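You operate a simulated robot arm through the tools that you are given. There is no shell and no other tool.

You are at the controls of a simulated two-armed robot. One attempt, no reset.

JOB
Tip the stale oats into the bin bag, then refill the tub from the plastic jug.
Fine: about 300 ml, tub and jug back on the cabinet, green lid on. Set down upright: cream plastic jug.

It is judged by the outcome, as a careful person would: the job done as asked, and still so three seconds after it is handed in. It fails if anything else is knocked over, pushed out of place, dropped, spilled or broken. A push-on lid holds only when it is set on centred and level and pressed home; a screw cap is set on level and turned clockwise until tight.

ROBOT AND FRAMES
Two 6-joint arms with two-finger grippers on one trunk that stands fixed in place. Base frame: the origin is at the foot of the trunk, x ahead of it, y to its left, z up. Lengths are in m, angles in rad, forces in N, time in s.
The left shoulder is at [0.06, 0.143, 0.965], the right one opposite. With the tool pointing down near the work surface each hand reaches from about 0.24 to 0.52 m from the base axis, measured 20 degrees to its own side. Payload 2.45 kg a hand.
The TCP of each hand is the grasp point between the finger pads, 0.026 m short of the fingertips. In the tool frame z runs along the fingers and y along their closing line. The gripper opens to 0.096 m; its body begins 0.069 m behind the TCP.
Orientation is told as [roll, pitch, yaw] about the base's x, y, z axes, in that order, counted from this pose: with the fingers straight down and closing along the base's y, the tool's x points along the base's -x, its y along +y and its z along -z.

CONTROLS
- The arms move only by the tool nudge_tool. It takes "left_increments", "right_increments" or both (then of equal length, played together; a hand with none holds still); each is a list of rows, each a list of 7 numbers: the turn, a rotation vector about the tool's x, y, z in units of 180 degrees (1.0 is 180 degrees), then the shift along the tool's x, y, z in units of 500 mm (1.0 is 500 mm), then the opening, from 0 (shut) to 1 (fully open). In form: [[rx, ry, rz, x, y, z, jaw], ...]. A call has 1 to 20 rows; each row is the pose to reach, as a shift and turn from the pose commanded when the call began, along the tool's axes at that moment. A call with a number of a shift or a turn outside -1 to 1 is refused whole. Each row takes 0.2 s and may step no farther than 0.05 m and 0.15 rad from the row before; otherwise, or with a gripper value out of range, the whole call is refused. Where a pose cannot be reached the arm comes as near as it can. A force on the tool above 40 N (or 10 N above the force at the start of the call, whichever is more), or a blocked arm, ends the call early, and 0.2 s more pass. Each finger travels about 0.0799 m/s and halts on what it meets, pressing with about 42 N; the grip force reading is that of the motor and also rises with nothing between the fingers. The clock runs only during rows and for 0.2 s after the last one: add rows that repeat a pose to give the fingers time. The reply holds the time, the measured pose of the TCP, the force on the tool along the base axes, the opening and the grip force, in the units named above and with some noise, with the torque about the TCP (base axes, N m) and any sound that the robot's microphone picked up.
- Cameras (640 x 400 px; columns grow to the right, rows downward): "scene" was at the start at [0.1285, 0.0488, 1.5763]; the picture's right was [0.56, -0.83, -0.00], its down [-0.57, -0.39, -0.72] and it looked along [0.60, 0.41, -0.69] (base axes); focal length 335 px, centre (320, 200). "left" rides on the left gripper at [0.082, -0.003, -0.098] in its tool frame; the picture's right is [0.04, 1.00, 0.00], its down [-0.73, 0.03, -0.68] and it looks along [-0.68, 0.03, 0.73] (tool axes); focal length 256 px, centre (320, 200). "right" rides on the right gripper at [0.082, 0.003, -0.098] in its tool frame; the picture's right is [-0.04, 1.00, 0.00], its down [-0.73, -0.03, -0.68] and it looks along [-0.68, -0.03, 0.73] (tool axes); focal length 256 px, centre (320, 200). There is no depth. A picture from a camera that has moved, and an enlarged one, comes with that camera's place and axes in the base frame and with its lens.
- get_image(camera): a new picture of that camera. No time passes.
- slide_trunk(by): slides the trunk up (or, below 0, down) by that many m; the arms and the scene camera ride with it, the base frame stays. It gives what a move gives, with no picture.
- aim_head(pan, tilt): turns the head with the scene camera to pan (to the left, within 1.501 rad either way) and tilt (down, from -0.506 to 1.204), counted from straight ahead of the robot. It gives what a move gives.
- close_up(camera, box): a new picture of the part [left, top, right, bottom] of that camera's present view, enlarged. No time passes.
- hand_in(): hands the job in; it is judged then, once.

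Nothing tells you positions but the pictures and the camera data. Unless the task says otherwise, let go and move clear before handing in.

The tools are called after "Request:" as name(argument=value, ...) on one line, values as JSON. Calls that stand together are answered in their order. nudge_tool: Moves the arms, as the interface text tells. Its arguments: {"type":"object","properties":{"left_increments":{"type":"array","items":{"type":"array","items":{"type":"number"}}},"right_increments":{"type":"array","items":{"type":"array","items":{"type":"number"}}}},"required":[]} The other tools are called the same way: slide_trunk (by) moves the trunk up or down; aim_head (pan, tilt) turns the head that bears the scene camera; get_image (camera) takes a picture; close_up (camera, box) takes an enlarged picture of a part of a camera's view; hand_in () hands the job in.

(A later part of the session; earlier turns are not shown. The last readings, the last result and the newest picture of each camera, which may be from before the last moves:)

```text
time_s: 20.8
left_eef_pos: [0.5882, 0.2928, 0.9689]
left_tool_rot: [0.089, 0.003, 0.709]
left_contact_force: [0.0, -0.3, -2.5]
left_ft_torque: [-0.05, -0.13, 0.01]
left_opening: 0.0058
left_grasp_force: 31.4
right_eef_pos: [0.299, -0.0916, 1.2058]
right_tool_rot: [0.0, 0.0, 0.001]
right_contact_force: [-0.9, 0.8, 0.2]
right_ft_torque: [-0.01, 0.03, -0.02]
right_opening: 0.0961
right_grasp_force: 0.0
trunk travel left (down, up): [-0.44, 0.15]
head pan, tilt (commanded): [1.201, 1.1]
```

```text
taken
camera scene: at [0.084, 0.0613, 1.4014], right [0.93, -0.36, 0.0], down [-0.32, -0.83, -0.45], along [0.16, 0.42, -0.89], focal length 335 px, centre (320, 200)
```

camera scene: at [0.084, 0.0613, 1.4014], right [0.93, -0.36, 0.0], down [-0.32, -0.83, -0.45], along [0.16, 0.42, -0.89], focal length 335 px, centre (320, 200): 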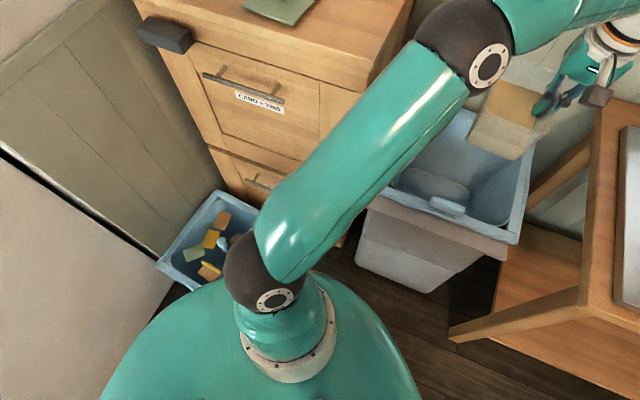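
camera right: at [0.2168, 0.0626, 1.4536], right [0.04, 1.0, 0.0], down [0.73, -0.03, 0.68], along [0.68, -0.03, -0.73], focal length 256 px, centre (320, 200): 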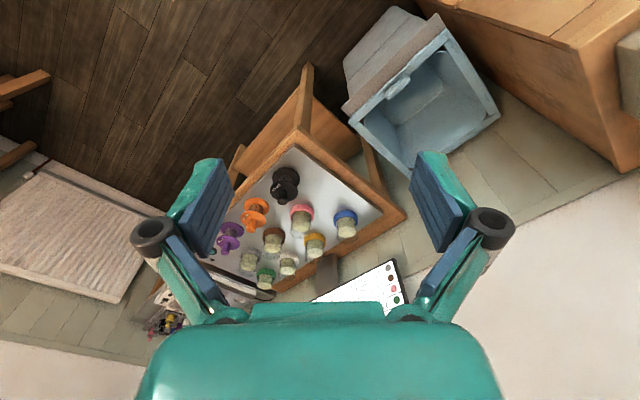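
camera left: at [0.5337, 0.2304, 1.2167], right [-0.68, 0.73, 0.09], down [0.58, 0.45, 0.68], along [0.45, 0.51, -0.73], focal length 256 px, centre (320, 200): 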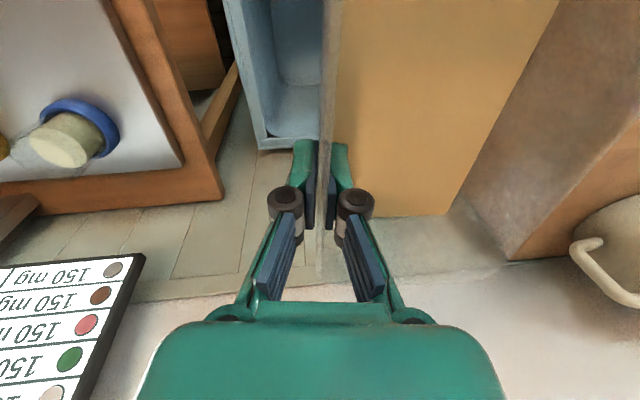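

The lower-left tray is card/tins recycling, so not that one. I'll check the right side for any other bag and zoom in on the big bin's liner.

Request:
aim_head(pan=-0.6, tilt=0.9)

Request:
get_image(camera="scene")

Request:
aim_head(pan=0.55, tilt=0.95)

Request:
get_image(camera="scene")

Request:
get_image(camera="left")

```text
time_s: 22.6
left_eef_pos: [0.5885, 0.2922, 0.9693]
left_tool_rot: [0.089, 0.001, 0.707]
left_contact_force: [-0.6, 0.2, -3.1]
left_ft_torque: [-0.04, -0.13, 0.0]
left_opening: 0.0058
left_grasp_force: 31.8
right_eef_pos: [0.2985, -0.092, 1.2055]
right_tool_rot: [0.0, 0.001, 0.0]
right_contact_force: [-0.3, -0.4, -0.6]
right_ft_torque: [-0.03, 0.0, -0.01]
right_opening: 0.0961
right_grasp_force: 0.0
trunk travel left (down, up): [-0.44, 0.15]
head pan, tilt (commanded): [-0.6, 0.901]
```

```text
taken
camera scene: at [0.1234, -0.0402, 1.4152], right [-0.56, -0.83, 0.0], down [-0.65, 0.44, -0.62], along [0.51, -0.35, -0.78], focal length 335 px, centre (320, 200)
```

scene: 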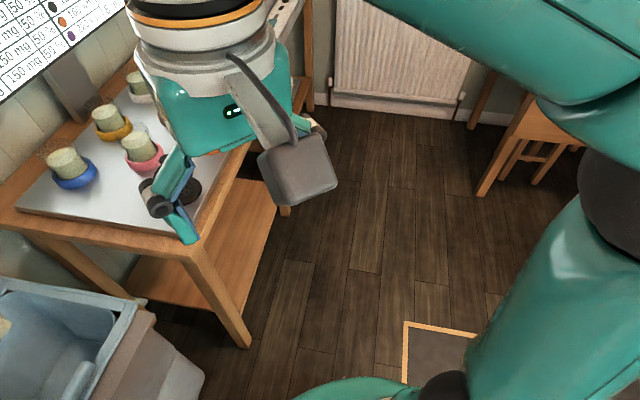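

```text
time_s: 23.9
left_eef_pos: [0.5882, 0.2927, 0.9696]
left_tool_rot: [0.089, 0.002, 0.708]
left_contact_force: [-0.4, 0.4, -3.1]
left_ft_torque: [-0.08, -0.11, -0.03]
left_opening: 0.0062
left_grasp_force: 31.1
right_eef_pos: [0.2988, -0.0921, 1.2036]
right_tool_rot: [0.0, 0.002, 0.001]
right_contact_force: [0.3, -0.1, 0.1]
right_ft_torque: [-0.02, -0.01, 0.0]
right_opening: 0.0963
right_grasp_force: 0.0
trunk travel left (down, up): [-0.44, 0.15]
head pan, tilt (commanded): [0.55, 0.949]
```

```text
taken
camera scene: at [0.1231, 0.0404, 1.4116], right [0.52, -0.85, 0.0], down [-0.69, -0.42, -0.58], along [0.5, 0.3, -0.81], focal length 335 px, centre (320, 200)
```

scene: 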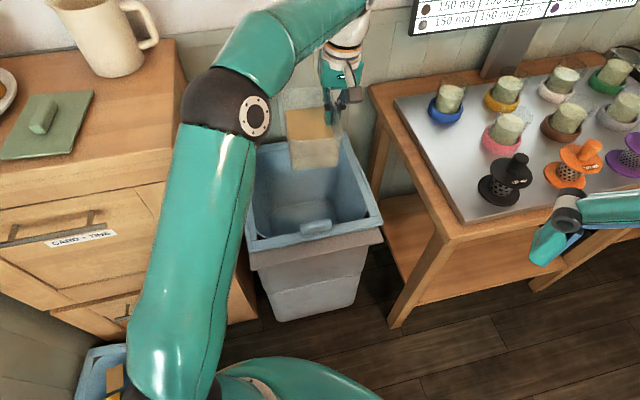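

```text
taken
camera left: at [0.5336, 0.2303, 1.0667], right [-0.68, 0.73, 0.09], down [0.58, 0.45, 0.68], along [0.45, 0.51, -0.73], focal length 256 px, centre (320, 200)
```

left: 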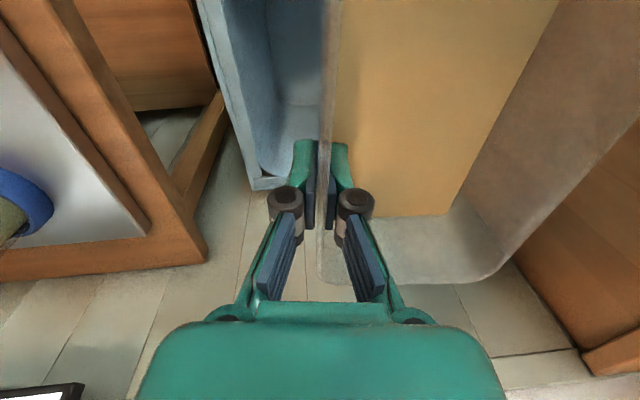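

Only the large lined bin qualifies as the bin bag, and the tub is over it. I'll start tipping: first 60°, moving outward as it rotates.

Request:
nudge_tool(left_increments=[[0, -0.0277, -0.0025, -0.0133, 0.0012, 0, 0], [0, -0.0553, -0.005, -0.0267, 0.0024, 0, 0], [0, -0.083, -0.0075, -0.04, 0.0036, 0, 0], [0, -0.1107, -0.01, -0.0533, 0.0048, 0, 0], [0, -0.1383, -0.0125, -0.0667, 0.006, 0, 0], [0, -0.166, -0.015, -0.08, 0.0072, 0, 0], [0, -0.1937, -0.0175, -0.0933, 0.0084, 0, 0], [0, -0.2213, -0.02, -0.1067, 0.0096, 0, 0], [0, -0.249, -0.0225, -0.12, 0.0108, 0, 0], [0, -0.2767, -0.025, -0.1333, 0.012, 0, 0], [0, -0.3043, -0.0275, -0.1467, 0.0132, 0, 0], [0, -0.332, -0.03, -0.16, 0.0144, 0, 0]])

Request:
get_image(camera="scene")

Request:
get_image(camera="left")

```text
time_s: 26.5
left_eef_pos: [0.6459, 0.3494, 0.9696]
left_tool_rot: [0.088, -1.046, 0.71]
left_contact_force: [-0.3, 0.4, -2.4]
left_ft_torque: [-0.14, -0.06, 0.0]
left_opening: 0.0062
left_grasp_force: 31.2
right_eef_pos: [0.299, -0.0916, 1.2055]
right_tool_rot: [-0.001, 0.001, -0.003]
right_contact_force: [-0.1, -0.1, 0.2]
right_ft_torque: [0.01, -0.01, 0.0]
right_opening: 0.0959
right_grasp_force: 0.0
trunk travel left (down, up): [-0.44, 0.15]
head pan, tilt (commanded): [0.55, 0.949]
```

```text
taken
camera scene: at [0.1233, 0.0405, 1.4116], right [0.52, -0.85, 0.0], down [-0.69, -0.42, -0.58], along [0.5, 0.3, -0.81], focal length 335 px, centre (320, 200)
```

scene: 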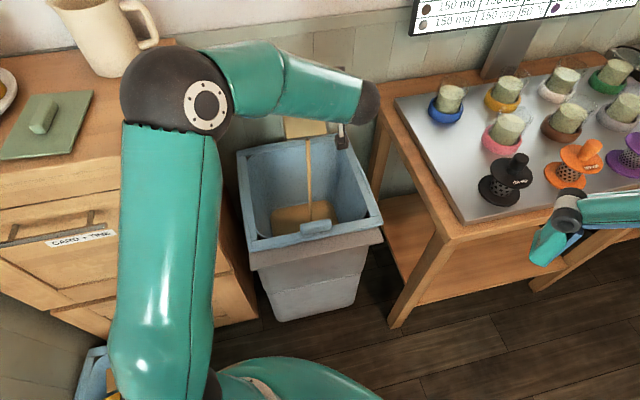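

```text
taken
camera left: at [0.5574, 0.2589, 0.9472], right [-0.72, 0.69, 0.01], down [-0.15, -0.17, 0.98], along [0.68, 0.7, 0.22], focal length 256 px, centre (320, 200)
```

left: 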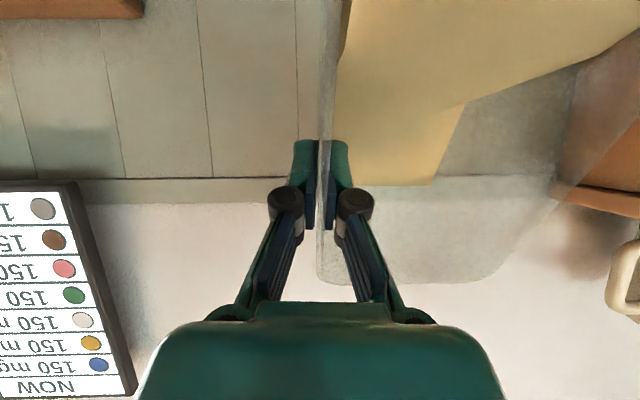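

Oats are streaming into the bin bag as intended. I'll continue tipping to about 120°.

Request:
nudge_tool(left_increments=[[0, -0.0277, -0.0025, -0.002, 0, 0.003, 0], [0, -0.0553, -0.005, -0.004, 0, 0.006, 0], [0, -0.083, -0.0075, -0.006, 0, 0.009, 0], [0, -0.1107, -0.01, -0.008, 0, 0.012, 0], [0, -0.1383, -0.0125, -0.01, 0, 0.015, 0], [0, -0.166, -0.015, -0.012, 0, 0.018, 0], [0, -0.1937, -0.0175, -0.014, 0, 0.021, 0], [0, -0.2213, -0.02, -0.016, 0, 0.024, 0], [0, -0.249, -0.0225, -0.018, 0, 0.027, 0], [0, -0.2767, -0.025, -0.02, 0, 0.03, 0], [0, -0.3043, -0.0275, -0.02, 0, 0.033, 0], [0, -0.332, -0.03, -0.02, 0, 0.035, 0], [0, -0.332, -0.03, -0.02, 0, 0.035, 0], [0, -0.332, -0.03, -0.02, 0, 0.035, 0]])

Request:
get_image(camera="scene")

Request:
get_image(camera="left")

```text
time_s: 29.5
left_eef_pos: [0.6606, 0.3648, 0.97]
left_tool_rot: [-3.051, -1.049, -2.435]
left_contact_force: [-0.4, 0.2, -1.2]
left_ft_torque: [-0.11, -0.02, 0.03]
left_opening: 0.0061
left_grasp_force: 32.0
right_eef_pos: [0.3001, -0.0926, 1.2051]
right_tool_rot: [0.0, 0.003, 0.0]
right_contact_force: [-0.3, -0.1, 0.2]
right_ft_torque: [0.01, -0.01, -0.01]
right_opening: 0.096
right_grasp_force: 0.0
trunk travel left (down, up): [-0.44, 0.15]
head pan, tilt (commanded): [0.55, 0.949]
```

```text
taken
camera scene: at [0.1232, 0.0404, 1.4116], right [0.52, -0.85, 0.0], down [-0.69, -0.42, -0.58], along [0.5, 0.3, -0.81], focal length 335 px, centre (320, 200)
```

scene: 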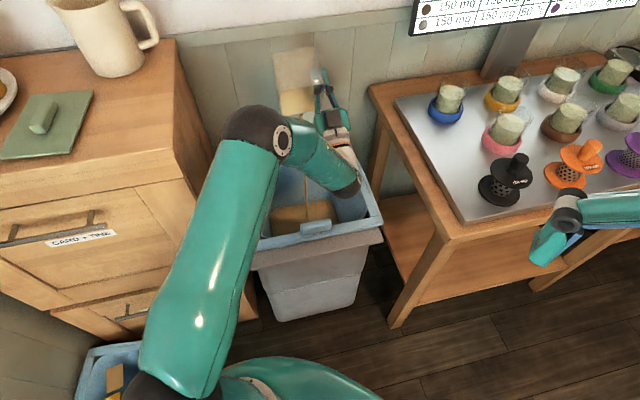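

```text
taken
camera left: at [0.633, 0.3266, 0.85], right [-0.69, 0.72, -0.08], down [-0.7, -0.64, 0.3], along [0.16, 0.26, 0.95], focal length 256 px, centre (320, 200)
```

left: 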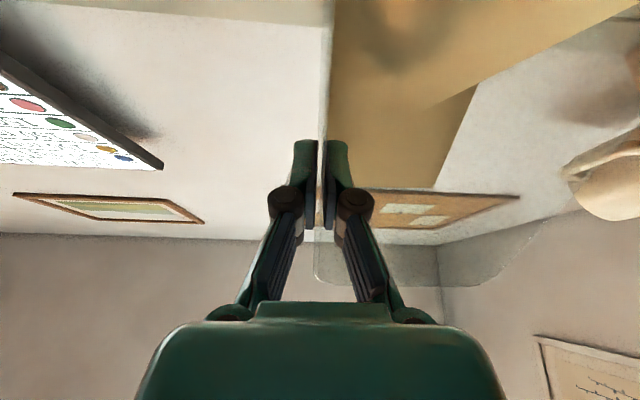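

Most oats are out (force now ~1.2 N) and a stream is still running. I'll hold here and let it finish.

Request:
nudge_tool(left_increments=[[0, 0, 0, 0, 0, 0, 0], [0, 0, 0, 0, 0, 0, 0], [0, 0, 0, 0, 0, 0, 0], [0, 0, 0, 0, 0, 0, 0], [0, 0, 0, 0, 0, 0, 0], [0, 0, 0, 0, 0, 0, 0], [0, 0, 0, 0, 0, 0, 0], [0, 0, 0, 0, 0, 0, 0], [0, 0, 0, 0, 0, 0, 0], [0, 0, 0, 0, 0, 0, 0]])

Request:
close_up(camera="scene", box=[230, 30, 400, 250])

Request:
get_image(camera="left")

```text
time_s: 31.7
left_eef_pos: [0.6583, 0.3643, 0.9704]
left_tool_rot: [-3.05, -1.049, -2.434]
left_contact_force: [-0.7, 0.8, -1.2]
left_ft_torque: [-0.1, -0.02, 0.0]
left_opening: 0.0062
left_grasp_force: 31.9
right_eef_pos: [0.2985, -0.0926, 1.2051]
right_tool_rot: [-0.001, 0.001, -0.001]
right_contact_force: [-0.4, -0.3, -0.1]
right_ft_torque: [0.01, 0.01, 0.0]
right_opening: 0.0958
right_grasp_force: 0.0
trunk travel left (down, up): [-0.44, 0.15]
head pan, tilt (commanded): [0.55, 0.949]
```

```text
1.82 times, centred on (315, 140) of scene
camera zoom: at [0.123, 0.0404, 1.4116], right [0.52, -0.85, 0.0], down [-0.69, -0.42, -0.58], along [0.5, 0.3, -0.81], focal length 610 px, centre (329, 309)
```

zoom: 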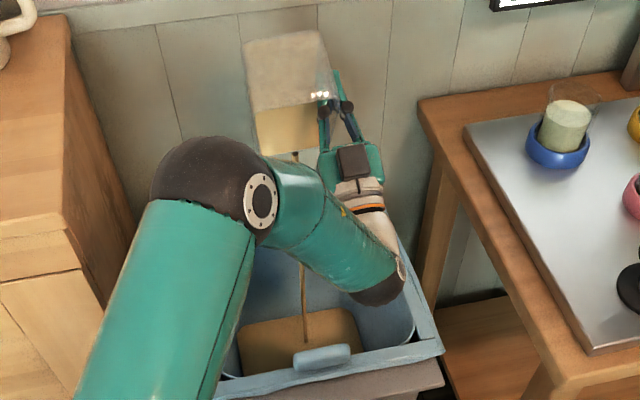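

```text
taken
camera left: at [0.6329, 0.3265, 0.8502], right [-0.69, 0.72, -0.08], down [-0.7, -0.64, 0.3], along [0.16, 0.26, 0.95], focal length 256 px, centre (320, 200)
```

left: 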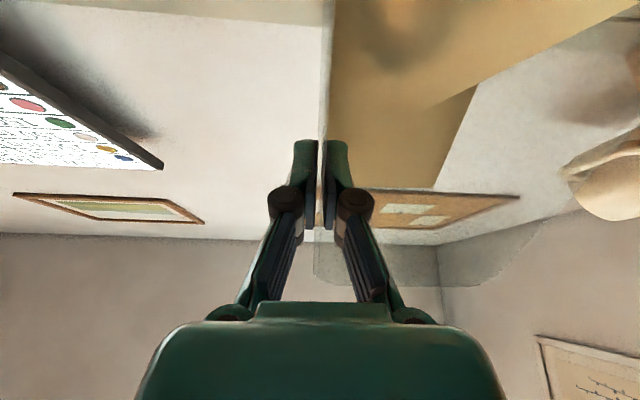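

A wedge of oats is still resting against the tub's end wall with a thin trickle. I'll tip further to about 160° while raising slightly.

Request:
nudge_tool(left_increments=[[0, -0.0277, -0.0025, -0.011, 0, 0.006, 0], [0, -0.0553, -0.005, -0.022, 0, 0.012, 0], [0, -0.083, -0.0075, -0.033, 0, 0.019, 0], [0, -0.1107, -0.01, -0.044, 0, 0.025, 0], [0, -0.1383, -0.0125, -0.055, 0, 0.031, 0], [0, -0.166, -0.015, -0.066, 0, 0.037, 0], [0, -0.1937, -0.0175, -0.077, 0, 0.044, 0], [0, -0.2213, -0.02, -0.087, 0, 0.05, 0], [0, -0.2213, -0.02, -0.087, 0, 0.05, 0], [0, -0.2213, -0.02, -0.087, 0, 0.05, 0]])

Request:
get_image(camera="scene")

Request:
close_up(camera="scene", box=[230, 30, 400, 250])

Request:
get_image(camera="left")

```text
time_s: 33.9
left_eef_pos: [0.678, 0.3286, 1.0376]
left_tool_rot: [-2.786, -0.547, -2.484]
left_contact_force: [0.9, 0.6, -0.4]
left_ft_torque: [-0.04, -0.05, 0.0]
left_opening: 0.006
left_grasp_force: 31.7
left hand out of reach, approached as far as the arm can: row 2, 3, 4, 5, 6, 7, 8, 9, 10
right_eef_pos: [0.2993, -0.0917, 1.2058]
right_tool_rot: [0.001, 0.001, -0.001]
right_contact_force: [-0.5, -0.4, 0.4]
right_ft_torque: [0.0, -0.02, 0.02]
right_opening: 0.096
right_grasp_force: 0.0
trunk travel left (down, up): [-0.44, 0.15]
head pan, tilt (commanded): [0.55, 0.949]
```

```text
taken
camera scene: at [0.1232, 0.0406, 1.4116], right [0.52, -0.85, 0.0], down [-0.69, -0.42, -0.58], along [0.5, 0.3, -0.81], focal length 335 px, centre (320, 200)
```

scene: 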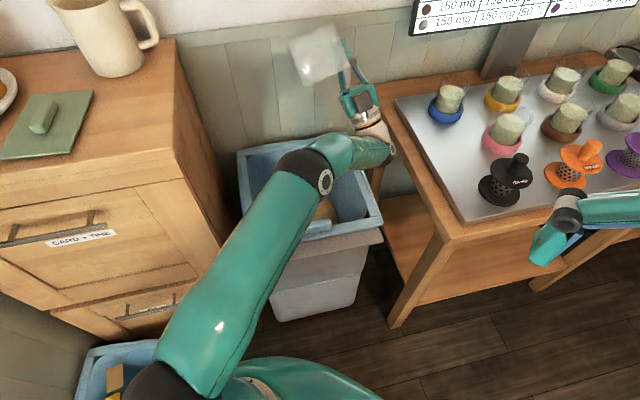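

```text
1.82 times, centred on (315, 140) of scene
camera zoom: at [0.1232, 0.0406, 1.4116], right [0.52, -0.85, 0.0], down [-0.69, -0.42, -0.58], along [0.5, 0.3, -0.81], focal length 610 px, centre (329, 309)
```

zoom: 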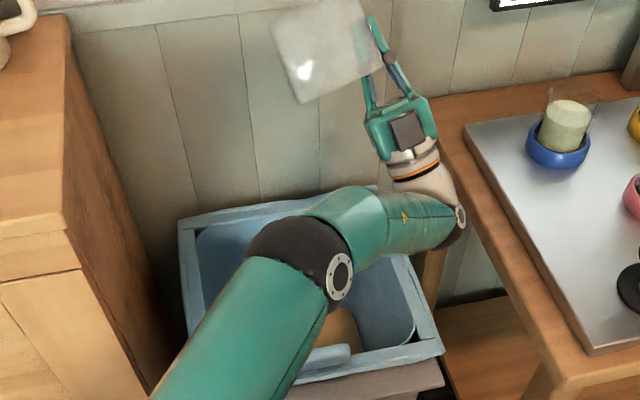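

```text
taken
camera left: at [0.7189, 0.3127, 0.9172], right [-0.69, 0.65, -0.32], down [-0.63, -0.75, -0.17], along [-0.35, 0.08, 0.93], focal length 256 px, centre (320, 200)
```

left: 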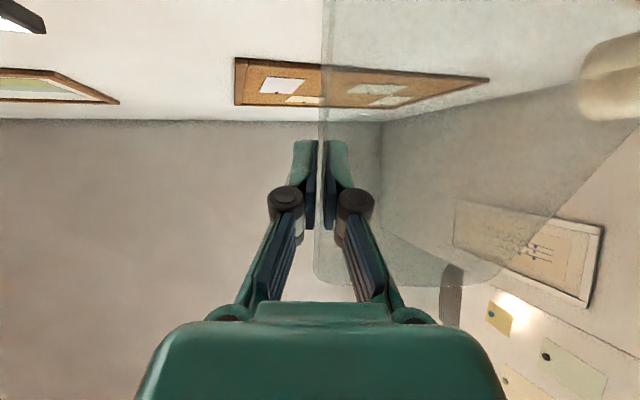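

The tub is empty now; the arm hit its reach limit near 150° but the tub was still over the bin. I'll check where the commanded pose stands before reversing, and inspect for stray oats.

Request:
nudge_tool(left_increments=[[0, 0, 0, 0, 0, 0, 0]])

Request:
aim_head(pan=0.75, tilt=1.0)

Request:
get_image(camera="scene")

Request:
get_image(camera="right")

```text
time_s: 34.3
left_eef_pos: [0.6798, 0.3304, 1.0366]
left_tool_rot: [-2.787, -0.548, -2.482]
left_contact_force: [0.3, 0.1, 0.1]
left_ft_torque: [-0.06, -0.04, 0.0]
left_opening: 0.006
left_grasp_force: 31.9
right_eef_pos: [0.2994, -0.0924, 1.205]
right_tool_rot: [0.001, 0.002, 0.001]
right_contact_force: [0.4, -0.1, -1.1]
right_ft_torque: [0.0, 0.0, 0.03]
right_opening: 0.096
right_grasp_force: 0.1
trunk travel left (down, up): [-0.44, 0.15]
head pan, tilt (commanded): [0.55, 0.949]
```

```text
time_s: 35.0
left_eef_pos: [0.6787, 0.3285, 1.0377]
left_tool_rot: [-2.787, -0.549, -2.483]
left_contact_force: [-0.4, -0.2, -1.9]
left_ft_torque: [-0.1, -0.02, 0.02]
left_opening: 0.0062
left_grasp_force: 31.1
right_eef_pos: [0.298, -0.0925, 1.206]
right_tool_rot: [0.0, 0.001, -0.002]
right_contact_force: [0.8, -0.1, 0.1]
right_ft_torque: [-0.03, 0.0, -0.01]
right_opening: 0.096
right_grasp_force: 0.0
trunk travel left (down, up): [-0.44, 0.15]
head pan, tilt (commanded): [0.75, 1.0]
```

```text
taken
camera scene: at [0.1121, 0.0498, 1.408], right [0.68, -0.73, 0.0], down [-0.62, -0.57, -0.54], along [0.39, 0.37, -0.84], focal length 335 px, centre (320, 200)
```

scene: 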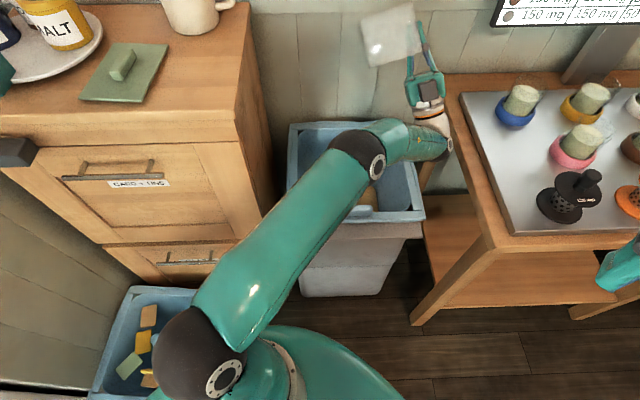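

```text
taken
camera right: at [0.2177, -0.0881, 1.3039], right [0.04, 1.0, 0.0], down [0.73, -0.03, 0.68], along [0.68, -0.03, -0.73], focal length 256 px, centre (320, 200)
```

right: 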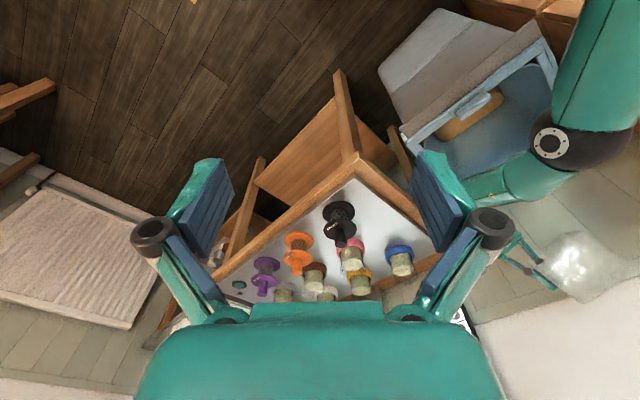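

The oats are all in the bin (visible heap), nothing on the floor. I'll rotate the tub back first to the earlier 120° pose, which the arm could reach cleanly.

Request:
nudge_tool(left_increments=[[0.0121, 0.0258, 0.0077, 0.0138, 0.0184, -0.0121, 0], [0.0242, 0.0516, 0.0154, 0.0275, 0.0368, -0.0243, 0], [0.0363, 0.0774, 0.0231, 0.0413, 0.0552, -0.0364, 0], [0.0483, 0.1031, 0.0307, 0.0551, 0.0736, -0.0485, 0], [0.0604, 0.1289, 0.0384, 0.0688, 0.092, -0.0607, 0], [0.0725, 0.1547, 0.0461, 0.0826, 0.1104, -0.0728, 0], [0.0725, 0.1547, 0.0461, 0.0826, 0.1104, -0.0728, 0]])

Request:
get_image(camera="scene")

```text
time_s: 36.6
left_eef_pos: [0.6608, 0.3634, 0.9696]
left_tool_rot: [-3.059, -1.055, -2.431]
left_contact_force: [0.1, 0.0, -1.7]
left_ft_torque: [-0.04, -0.01, 0.0]
left_opening: 0.006
left_grasp_force: 31.6
right_eef_pos: [0.2992, -0.0926, 1.2056]
right_tool_rot: [-0.002, 0.003, -0.003]
right_contact_force: [-0.8, 0.4, 0.2]
right_ft_torque: [0.01, 0.02, 0.03]
right_opening: 0.096
right_grasp_force: 0.0
trunk travel left (down, up): [-0.44, 0.15]
head pan, tilt (commanded): [0.75, 1.0]
```

```text
taken
camera scene: at [0.1121, 0.0498, 1.408], right [0.68, -0.73, 0.0], down [-0.62, -0.57, -0.54], along [0.39, 0.37, -0.84], focal length 335 px, centre (320, 200)
```

scene: 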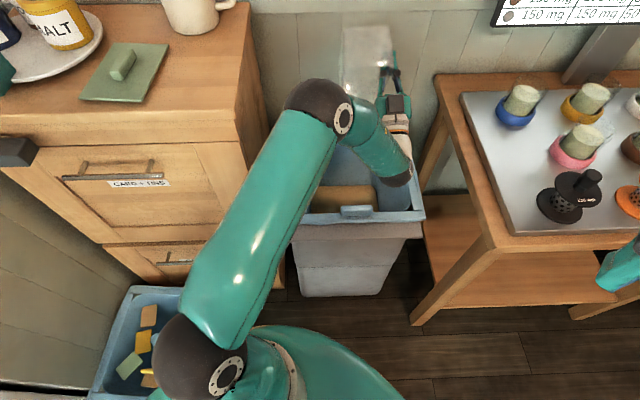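

Good, back at the clean 120° pose. Now I'll rotate the tub fully upright again over the bin.

Request:
nudge_tool(left_increments=[[0, 0.0369, 0.0033, -0.0056, 0.0001, -0.0098, 0], [0, 0.0738, 0.0067, -0.0113, 0.0003, -0.0196, 0], [0, 0.1107, 0.01, -0.0169, 0.0004, -0.0294, 0], [0, 0.1476, 0.0133, -0.0225, 0.0005, -0.0392, 0], [0, 0.1844, 0.0167, -0.0282, 0.0007, -0.0489, 0], [0, 0.2213, 0.02, -0.0338, 0.0008, -0.0587, 0], [0, 0.2582, 0.0233, -0.0394, 0.0009, -0.0685, 0], [0, 0.2951, 0.0267, -0.0451, 0.0011, -0.0783, 0], [0, 0.332, 0.03, -0.0507, 0.0012, -0.0881, 0], [0, 0.3689, 0.0333, -0.0563, 0.0013, -0.0979, 0], [0, 0.4058, 0.0367, -0.062, 0.0015, -0.1077, 0], [0, 0.4427, 0.04, -0.0676, 0.0016, -0.1175, 0], [0, 0.4796, 0.0433, -0.0732, 0.0017, -0.1273, 0], [0, 0.5164, 0.0467, -0.0789, 0.0019, -0.137, 0], [0, 0.5533, 0.05, -0.0845, 0.002, -0.1468, 0], [0, 0.5902, 0.0533, -0.0901, 0.0021, -0.1566, 0], [0, 0.6271, 0.0567, -0.0958, 0.0023, -0.1664, 0], [0, 0.664, 0.06, -0.1014, 0.0024, -0.1762, 0], [0, 0.664, 0.06, -0.1014, 0.0024, -0.1762, 0]])

Request:
get_image(camera="scene")

Request:
get_image(camera="left")

```text
time_s: 40.6
left_eef_pos: [0.5889, 0.2918, 0.9695]
left_tool_rot: [0.092, 0.008, 0.703]
left_contact_force: [-0.3, -0.5, -1.0]
left_ft_torque: [-0.04, -0.06, -0.02]
left_opening: 0.0059
left_grasp_force: 31.4
right_eef_pos: [0.2996, -0.0917, 1.2038]
right_tool_rot: [0.001, 0.001, -0.001]
right_contact_force: [0.0, 0.1, 0.0]
right_ft_torque: [0.0, -0.06, -0.06]
right_opening: 0.0959
right_grasp_force: 0.1
trunk travel left (down, up): [-0.44, 0.15]
head pan, tilt (commanded): [0.75, 1.0]
```

```text
taken
camera scene: at [0.1115, 0.0498, 1.408], right [0.68, -0.73, 0.0], down [-0.62, -0.57, -0.54], along [0.39, 0.37, -0.84], focal length 335 px, centre (320, 200)
```

scene: 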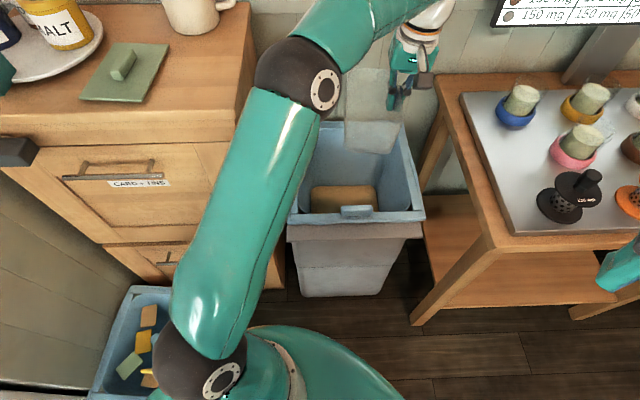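

```text
taken
camera left: at [0.5343, 0.2304, 1.0679], right [-0.67, 0.73, 0.09], down [0.59, 0.45, 0.67], along [0.45, 0.51, -0.73], focal length 256 px, centre (320, 200)
```

left: 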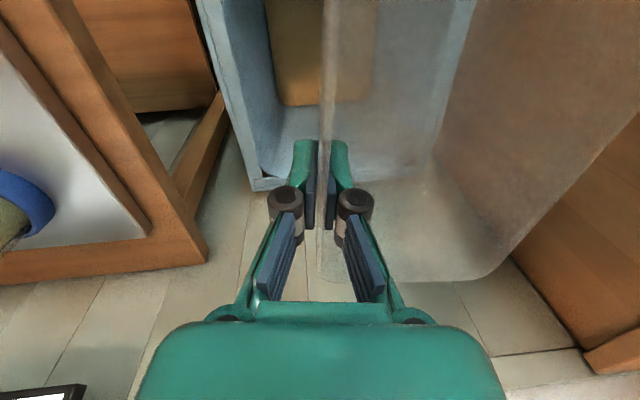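

The tub is empty and upright, and the stale oats are in the bag. I'll raise the trunk again and carry the tub back to its original spot.

Request:
slide_trunk(by=0.15)

Request:
nudge_tool(left_increments=[[0, 0, 0, 0, 0.05, 0.005, 0.0], [0, 0, 0, -0.003, 0.11, 0.012, 0.0], [0, 0, 0, -0.0065, 0.18, 0.02, 0.0], [0, 0, 0, -0.01, 0.25, 0.028, 0.0], [0, 0, 0, -0.0137, 0.32, 0.036, 0.0], [0, 0, 0, -0.0175, 0.39, 0.043, 0.0], [0, 0, 0, -0.0212, 0.46, 0.05, 0.0], [0, 0, 0, -0.025, 0.53, 0.056, 0.0], [0, 0, 0, -0.031, 0.59, 0.06, 0.0], [0, 0, 0, -0.0376, 0.633, 0.064, 0.0], [0, 0, 0, -0.0376, 0.633, 0.064, 0.0]])

Request:
get_image(camera="left")

Request:
aim_head(pan=1.0, tilt=0.8)

Request:
get_image(camera="scene")

```text
time_s: 42.4
left_eef_pos: [0.5896, 0.2914, 1.1201]
left_tool_rot: [0.093, 0.005, 0.703]
left_contact_force: [-0.6, 0.3, -1.8]
left_ft_torque: [-0.04, -0.08, 0.01]
left_opening: 0.0059
left_grasp_force: 31.7
right_eef_pos: [0.2986, -0.0926, 1.3553]
right_tool_rot: [-0.001, 0.001, 0.0]
right_contact_force: [0.1, -0.2, 0.8]
right_ft_torque: [0.0, -0.02, -0.02]
right_opening: 0.096
right_grasp_force: 0.0
trunk travel left (down, up): [-0.59, 0.0]
head pan, tilt (commanded): [0.75, 1.0]
```

```text
time_s: 44.8
left_eef_pos: [0.3983, 0.5469, 1.1177]
left_tool_rot: [0.093, 0.005, 0.702]
left_contact_force: [0.3, 0.0, -0.6]
left_ft_torque: [0.0, -0.1, 0.02]
left_opening: 0.0059
left_grasp_force: 31.6
right_eef_pos: [0.2988, -0.0922, 1.3553]
right_tool_rot: [0.0, 0.001, -0.003]
right_contact_force: [0.0, 0.3, 0.3]
right_ft_torque: [0.02, -0.03, 0.0]
right_opening: 0.096
right_grasp_force: 0.1
trunk travel left (down, up): [-0.59, 0.0]
head pan, tilt (commanded): [0.75, 1.0]
```

```text
taken
camera left: at [0.3434, 0.4854, 1.215], right [-0.67, 0.73, 0.09], down [0.58, 0.45, 0.67], along [0.45, 0.51, -0.73], focal length 256 px, centre (320, 200)
```

left: 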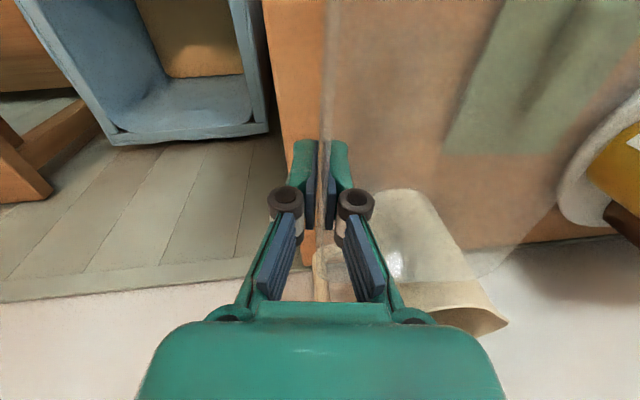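

```text
time_s: 45.6
left_eef_pos: [0.398, 0.5479, 1.1158]
left_tool_rot: [0.094, 0.003, 0.703]
left_contact_force: [-0.3, 0.4, -1.2]
left_ft_torque: [-0.05, -0.08, -0.04]
left_opening: 0.0062
left_grasp_force: 31.3
right_eef_pos: [0.2983, -0.0929, 1.355]
right_tool_rot: [-0.001, 0.001, -0.002]
right_contact_force: [1.1, -0.1, 0.4]
right_ft_torque: [0.0, -0.03, -0.01]
right_opening: 0.0963
right_grasp_force: 0.1
trunk travel left (down, up): [-0.59, 0.0]
head pan, tilt (commanded): [1.0, 0.799]
```

```text
taken
camera scene: at [0.1044, 0.0703, 1.5731], right [0.84, -0.54, 0.0], down [-0.39, -0.6, -0.7], along [0.38, 0.59, -0.72], focal length 335 px, centre (320, 200)
```

scene: 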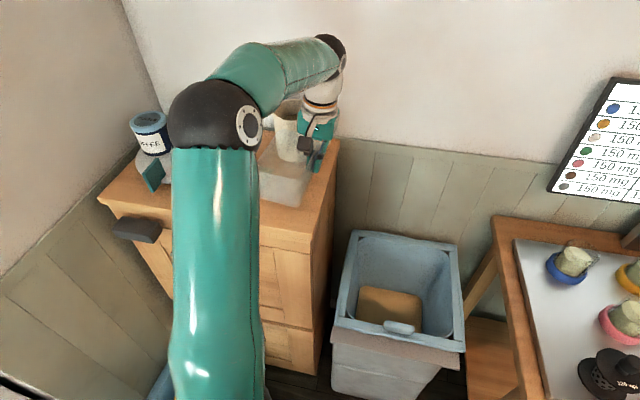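

I'm over the original spot with the empty tub (~1.2 N). I'll lower it gently onto the cabinet, about 1 cm further from the jug than before.

Request:
nudge_tool(left_increments=[[0, 0, 0, 0.006, -0.0018, 0.02, 0.0], [0, 0, 0, 0.012, -0.0036, 0.04, 0.0], [0, 0, 0, 0.018, -0.005, 0.056, 0.0], [0, 0, 0, 0.02, -0.006, 0.066, 0.0], [0, 0, 0, 0.02, -0.0066, 0.073, 0.0], [0, 0, 0, 0.02, -0.0066, 0.073, 0.0]])

Request:
close_up(camera="scene", box=[220, 90, 360, 240])

```text
time_s: 47.0
left_eef_pos: [0.3906, 0.5412, 1.0807]
left_tool_rot: [0.093, 0.004, 0.704]
left_contact_force: [0.7, 0.1, -1.4]
left_ft_torque: [-0.04, -0.08, 0.0]
left_opening: 0.0061
left_grasp_force: 31.1
right_eef_pos: [0.2984, -0.0932, 1.3545]
right_tool_rot: [0.001, 0.002, 0.0]
right_contact_force: [0.7, 0.0, -0.2]
right_ft_torque: [0.02, 0.0, -0.03]
right_opening: 0.0962
right_grasp_force: 0.1
trunk travel left (down, up): [-0.59, 0.0]
head pan, tilt (commanded): [1.0, 0.799]
```

```text
2.67 times, centred on (290, 165) of scene
camera zoom: at [0.1043, 0.0703, 1.5732], right [0.84, -0.54, 0.0], down [-0.39, -0.6, -0.7], along [0.38, 0.59, -0.72], focal length 894 px, centre (400, 293)
```

zoom: 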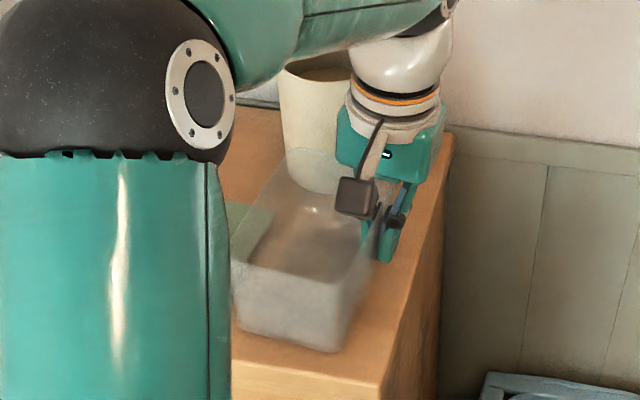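

About 2 mm to go; I'll lower in small steps until I feel contact.

Request:
nudge_tool(left_increments=[[0, 0, 0, 0, -0.0002, 0.002, 0.0], [0, 0, 0, 0, -0.0004, 0.004, 0.0], [0, 0, 0, 0, -0.0004, 0.0055, 0.0], [0, 0, 0, 0, -0.0004, 0.0055, 0.0]])

```text
time_s: 48.0
left_eef_pos: [0.3893, 0.5416, 1.0814]
left_tool_rot: [0.095, 0.0, 0.705]
left_contact_force: [3.4, 3.8, 18.4]
left_ft_torque: [-0.35, 0.48, -0.02]
left_opening: 0.0063
left_grasp_force: 32.1
right_eef_pos: [0.2975, -0.093, 1.3552]
right_tool_rot: [0.002, -0.001, -0.001]
right_contact_force: [0.3, -0.4, -0.3]
right_ft_torque: [0.05, -0.02, -0.01]
right_opening: 0.096
right_grasp_force: 0.1
trunk travel left (down, up): [-0.59, 0.0]
head pan, tilt (commanded): [1.0, 0.799]
```

Contact is made (18 N). I'll relax the push slightly, then open the fingers.

Request:
nudge_tool(left_increments=[[0, 0, 0, 0, 0.0003, -0.0035, 0.0], [0, 0, 0, 0, 0.0003, -0.0035, 0.0]])

Request:
nudge_tool(left_increments=[[0, 0, 0, 0, 0, 0, 0.2], [0, 0, 0, 0, 0, 0, 0.4], [0, 0, 0, 0, 0, 0, 0.6], [0, 0, 0, 0, 0, 0, 0.6]])

Request:
get_image(camera="left")

Request:
close_up(camera="scene", box=[220, 90, 360, 240])

```text
time_s: 48.6
left_eef_pos: [0.389, 0.5391, 1.0804]
left_tool_rot: [0.092, 0.003, 0.704]
left_contact_force: [2.9, 2.7, 11.1]
left_ft_torque: [0.6, -0.64, 0.0]
left_opening: 0.0063
left_grasp_force: 31.5
right_eef_pos: [0.2974, -0.0923, 1.3553]
right_tool_rot: [0.0, 0.002, -0.001]
right_contact_force: [-0.7, 0.3, -0.3]
right_ft_torque: [0.0, -0.04, 0.04]
right_opening: 0.0962
right_grasp_force: 0.1
trunk travel left (down, up): [-0.59, 0.0]
head pan, tilt (commanded): [1.0, 0.799]
```

```text
time_s: 49.6
left_eef_pos: [0.3891, 0.541, 1.081]
left_tool_rot: [0.092, 0.006, 0.703]
left_contact_force: [-0.2, -0.2, -0.4]
left_ft_torque: [-0.02, 0.01, 0.04]
left_opening: 0.0575
left_grasp_force: 0.1
right_eef_pos: [0.2979, -0.0926, 1.3559]
right_tool_rot: [0.002, 0.0, -0.002]
right_contact_force: [-0.6, -0.2, -0.1]
right_ft_torque: [0.01, 0.03, -0.02]
right_opening: 0.0959
right_grasp_force: 0.0
trunk travel left (down, up): [-0.59, 0.0]
head pan, tilt (commanded): [1.0, 0.799]
```

```text
taken
camera left: at [0.3346, 0.4787, 1.1776], right [-0.67, 0.73, 0.09], down [0.58, 0.45, 0.67], along [0.45, 0.51, -0.73], focal length 256 px, centre (320, 200)
```

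left: 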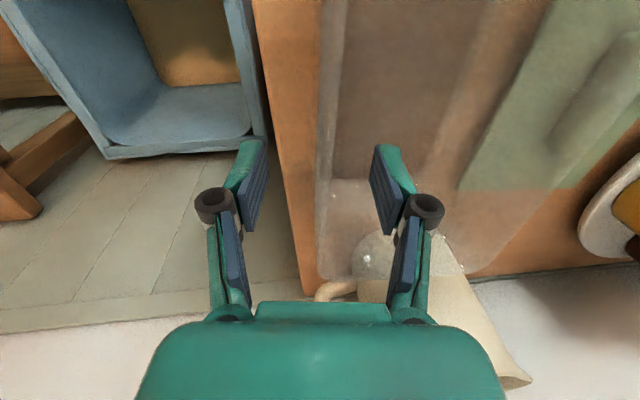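

```text
2.67 times, centred on (290, 165) of scene
camera zoom: at [0.1041, 0.0702, 1.5732], right [0.84, -0.54, 0.0], down [-0.39, -0.6, -0.7], along [0.38, 0.59, -0.72], focal length 894 px, centre (400, 293)
```

zoom: 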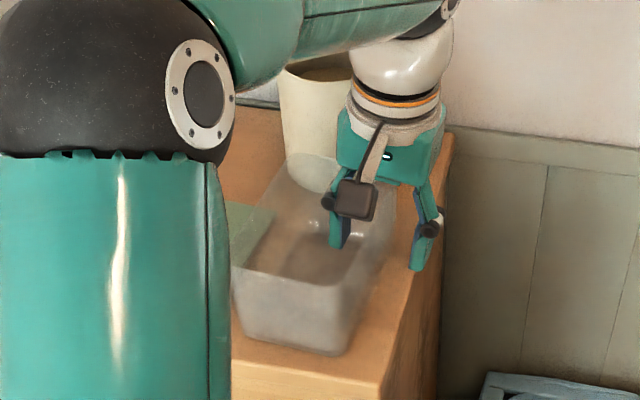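

The tub stands on the cabinet again. I'll retract upward and back for a clean survey picture.

Request:
nudge_tool(left_increments=[[0, 0, 0, 0, 0, -0.07, 0.6], [0, 0, 0, 0, 0, -0.15, 0.6], [0, 0, 0, 0, 0, -0.23, 0.7], [0.007, 0, -0.007, 0.06, 0.01, -0.29, 0.8], [0.014, 0, -0.014, 0.12, 0.02, -0.35, 0.9], [0.021, 0, -0.021, 0.18, 0.03, -0.41, 1], [0.0293, 0, -0.029, 0.24, 0.04, -0.47, 1], [0.0293, 0, -0.029, 0.26, 0.045, -0.5, 1], [0.0293, 0, -0.029, 0.26, 0.045, -0.5, 1]])

Request:
get_image(camera="left")

Request:
close_up(camera="left", box=[290, 50, 420, 180])

Request:
close_up(camera="left", box=[290, 150, 420, 270])

Request:
close_up(camera="scene", box=[180, 70, 380, 230])

```text
time_s: 51.6
left_eef_pos: [0.2913, 0.455, 1.3312]
left_tool_rot: [0.003, 0.001, 0.794]
left_contact_force: [0.0, 0.6, 1.0]
left_ft_torque: [0.01, -0.03, -0.01]
left_opening: 0.096
left_grasp_force: 0.1
right_eef_pos: [0.2978, -0.0924, 1.356]
right_tool_rot: [0.0, 0.0, 0.001]
right_contact_force: [-0.1, -0.2, 0.3]
right_ft_torque: [0.01, 0.02, 0.0]
right_opening: 0.0959
right_grasp_force: 0.0
trunk travel left (down, up): [-0.59, 0.0]
head pan, tilt (commanded): [1.0, 0.799]
```

```text
taken
camera left: at [0.2356, 0.3946, 1.4305], right [-0.74, 0.67, 0.0], down [0.49, 0.54, 0.68], along [0.46, 0.5, -0.73], focal length 256 px, centre (320, 200)
```

left: 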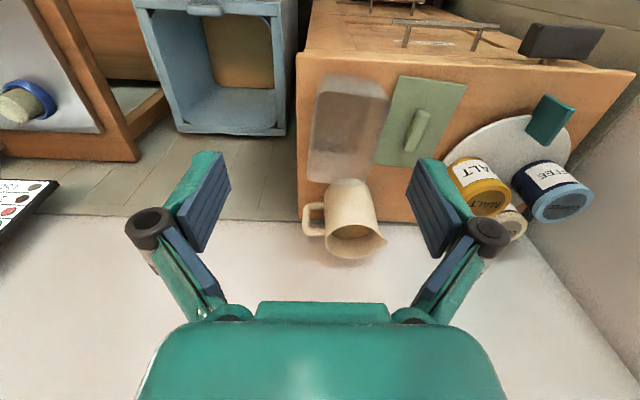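

```text
3.08 times, centred on (355, 115) of left
camera zoom: at [0.2356, 0.3946, 1.4305], right [-0.74, 0.67, 0.0], down [0.49, 0.54, 0.68], along [0.46, 0.5, -0.73], focal length 788 px, centre (212, 462)
```

zoom: 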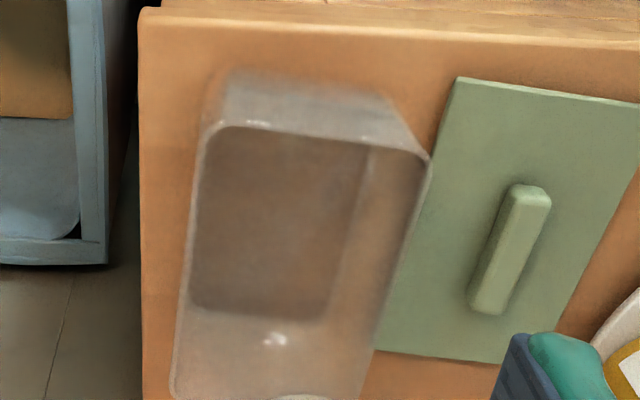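

```text
3.33 times, centred on (355, 210) of left
camera zoom: at [0.2356, 0.3946, 1.4305], right [-0.74, 0.67, 0.0], down [0.49, 0.54, 0.68], along [0.46, 0.5, -0.73], focal length 853 px, centre (203, 167)
```

zoom: 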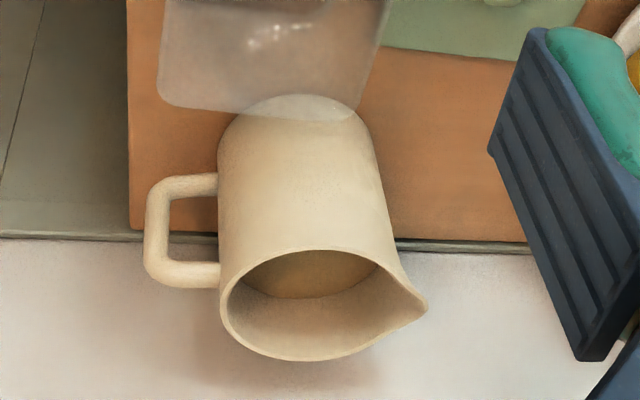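

```text
2.50 times, centred on (280, 150) of scene
camera zoom: at [0.1037, 0.0702, 1.5732], right [0.84, -0.54, 0.0], down [-0.39, -0.6, -0.7], along [0.38, 0.59, -0.72], focal length 839 px, centre (420, 325)
```

zoom: 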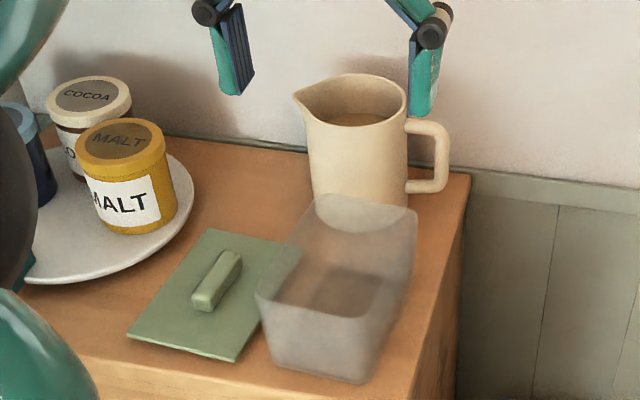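

The empty tub is standing at (p≈0.652, q≈0.155), lid centre near (0.659, 0.2875) with its bar handle, and the jug handle bar near (p=0.80, q=0.098, z 1.07–1.13). I'll now swing the left hand around to the free right side and turn it to point at the jug's handle.

Request:
nudge_tool(left_increments=[[0, 0, -0.0455, -0.031, -0.038, 0.01, 1], [0, 0, -0.0909, -0.062, -0.076, 0.02, 1], [0, 0, -0.1364, -0.093, -0.115, 0.03, 1], [0, 0, -0.1818, -0.124, -0.153, 0.045, 1], [0, 0, -0.2273, -0.155, -0.191, 0.06, 1], [0, 0, -0.2727, -0.185, -0.229, 0.08, 1], [0, 0, -0.3182, -0.216, -0.267, 0.1, 1], [0, 0, -0.3636, -0.247, -0.305, 0.12, 1], [0, 0, -0.4091, -0.278, -0.344, 0.135, 1], [0, 0, -0.4545, -0.309, -0.382, 0.15, 1], [0, 0, -0.5, -0.34, -0.42, 0.16, 1], [0, 0, -0.5, -0.34, -0.42, 0.16, 1]])

Request:
get_image(camera="scene")

Request:
get_image(camera="left")

```text
time_s: 54.2
left_eef_pos: [0.5355, 0.4145, 1.2324]
left_tool_rot: [0.002, -0.003, 2.365]
left_contact_force: [0.8, -0.1, 0.0]
left_ft_torque: [-0.03, 0.04, 0.0]
left_opening: 0.0961
left_grasp_force: 0.0
left hand out of reach, approached as far as the arm can: row 9, 10, 11, 12
right_eef_pos: [0.2996, -0.093, 1.3561]
right_tool_rot: [-0.001, 0.003, 0.001]
right_contact_force: [0.2, 0.4, -0.2]
right_ft_torque: [-0.01, 0.01, -0.04]
right_opening: 0.096
right_grasp_force: 0.1
trunk travel left (down, up): [-0.59, 0.0]
head pan, tilt (commanded): [1.0, 0.799]
```

```text
taken
camera scene: at [0.1062, 0.0706, 1.573], right [0.84, -0.54, 0.0], down [-0.39, -0.6, -0.7], along [0.38, 0.59, -0.72], focal length 335 px, centre (320, 200)
```

scene: 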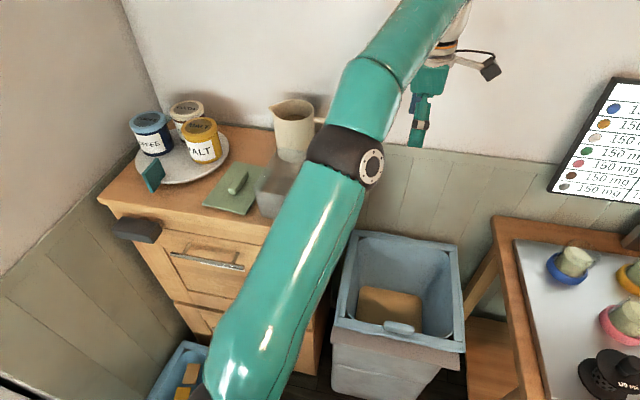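

```text
taken
camera left: at [0.5949, 0.3595, 1.3301], right [-0.67, -0.74, 0.0], down [-0.54, 0.49, 0.68], along [-0.51, 0.46, -0.73], focal length 256 px, centre (320, 200)
```

left: 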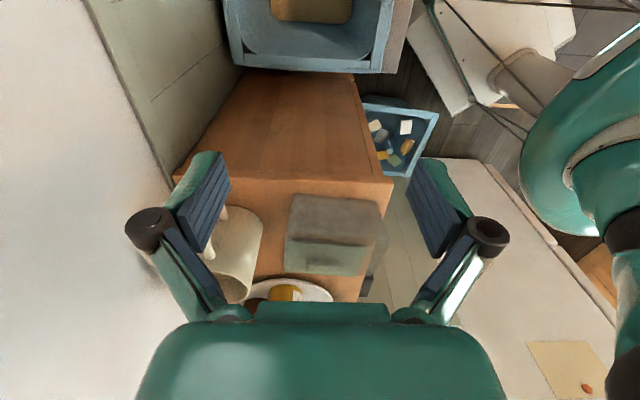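

The arm reaches its limit near here tool-down, but pointing sideways should ease that. I'll pitch the hand to horizontal, pointing left toward the jug, while lowering slightly.

Request:
nudge_tool(left_increments=[[0, -0.0455, 0, 0, 0, 0.016, 1], [0, -0.0909, 0, 0, 0, 0.033, 1], [0, -0.1364, 0, 0, 0, 0.049, 1], [0, -0.1818, 0, 0, 0, 0.065, 1], [0, -0.2273, 0, 0, 0, 0.082, 1], [0, -0.2727, 0, 0, 0, 0.098, 1], [0, -0.3182, 0, 0, 0, 0.115, 1], [0, -0.3636, 0, 0, 0, 0.131, 1], [0, -0.4091, 0, 0, 0, 0.147, 1], [0, -0.4545, 0, 0, 0, 0.164, 1], [0, -0.5, 0, 0, 0, 0.18, 1], [0, -0.5, 0, 0, 0, 0.18, 1]])

Request:
get_image(camera="scene")

Request:
get_image(camera="left")

```text
time_s: 56.8
left_eef_pos: [0.502, 0.5645, 1.0856]
left_tool_rot: [0.049, -1.531, 2.245]
left_contact_force: [0.2, -0.9, -1.5]
left_ft_torque: [0.12, 0.09, -0.05]
left_opening: 0.0961
left_grasp_force: 0.0
left hand out of reach, approached as far as the arm can: row 1, 2, 3, 4, 5, 6, 7, 8, 9, 10, 11, 12
right_eef_pos: [0.3004, -0.0933, 1.3553]
right_tool_rot: [0.002, 0.002, -0.002]
right_contact_force: [0.1, 0.1, 0.5]
right_ft_torque: [0.04, -0.01, 0.0]
right_opening: 0.096
right_grasp_force: 0.1
trunk travel left (down, up): [-0.59, 0.0]
head pan, tilt (commanded): [1.0, 0.799]
```

```text
taken
camera scene: at [0.1062, 0.069, 1.5733], right [0.84, -0.54, 0.0], down [-0.39, -0.6, -0.7], along [0.38, 0.59, -0.72], focal length 335 px, centre (320, 200)
```

scene: 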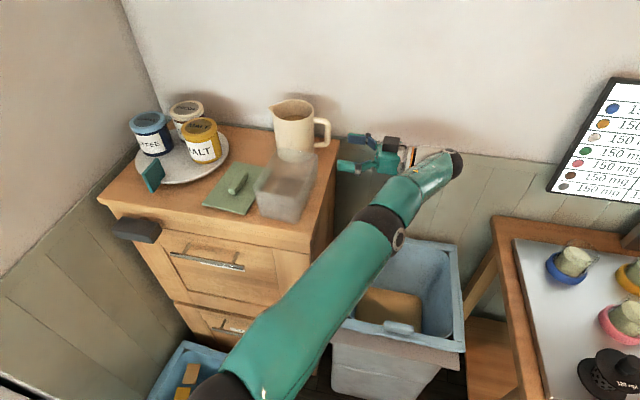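

```text
taken
camera left: at [0.5718, 0.4909, 1.0076], right [-0.75, -0.66, -0.04], down [0.41, -0.51, 0.76], along [-0.52, 0.55, 0.65], focal length 256 px, centre (320, 200)
```

left: 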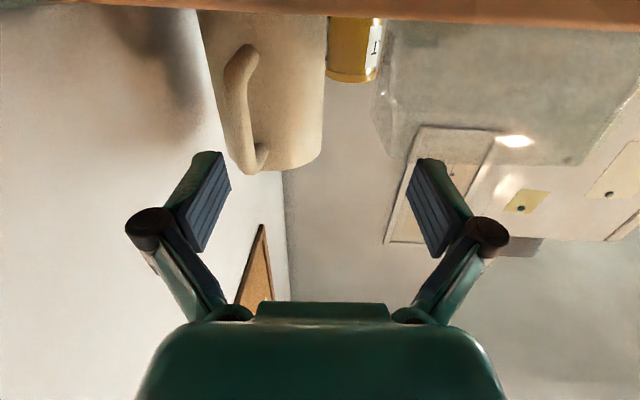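

The hand ended up near the handle, pointing at it, though the arm wandered because of a limit, so I must go in small steps. I'll test a small move toward the handle's plane.

Request:
nudge_tool(left_increments=[[0, 0, 0, 0, -0.02, 0, 1], [0, 0, 0, 0, -0.04, 0, 1]])

Request:
get_image(camera="left")

Request:
close_up(camera="scene", box=[230, 80, 480, 260])

```text
time_s: 57.4
left_eef_pos: [0.4996, 0.5688, 1.0878]
left_tool_rot: [-0.053, -1.527, 2.351]
left_contact_force: [0.1, 0.5, -0.5]
left_ft_torque: [0.0, -0.02, 0.0]
left_opening: 0.0961
left_grasp_force: 0.1
left hand out of reach, approached as far as the arm can: row 1, 2
right_eef_pos: [0.2971, -0.0917, 1.3559]
right_tool_rot: [0.0, 0.002, 0.0]
right_contact_force: [-0.7, 0.8, 0.8]
right_ft_torque: [-0.03, -0.01, 0.02]
right_opening: 0.0958
right_grasp_force: 0.0
trunk travel left (down, up): [-0.59, 0.0]
head pan, tilt (commanded): [1.0, 0.799]
```

```text
taken
camera left: at [0.5696, 0.4943, 1.0093], right [-0.75, -0.66, -0.04], down [0.4, -0.5, 0.76], along [-0.53, 0.55, 0.65], focal length 256 px, centre (320, 200)
```

left: 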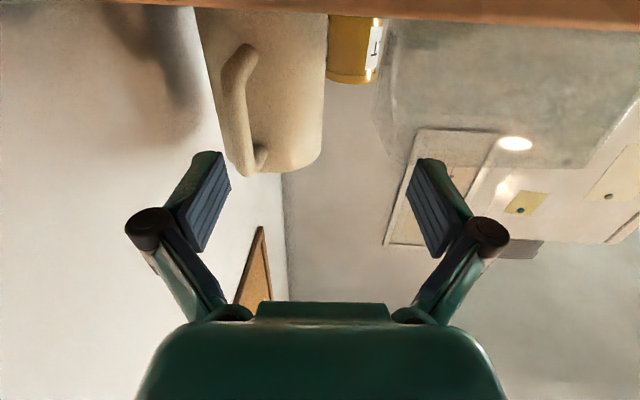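

```text
2.22 times, centred on (355, 170) of scene
camera zoom: at [0.1034, 0.0703, 1.5732], right [0.84, -0.54, 0.0], down [-0.39, -0.6, -0.7], along [0.38, 0.59, -0.72], focal length 745 px, centre (242, 267)
```

zoom: 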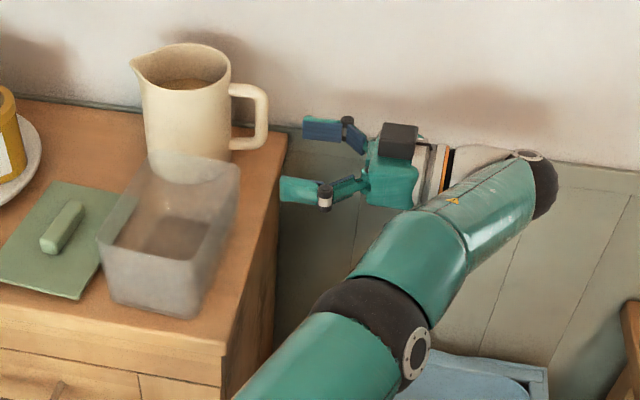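

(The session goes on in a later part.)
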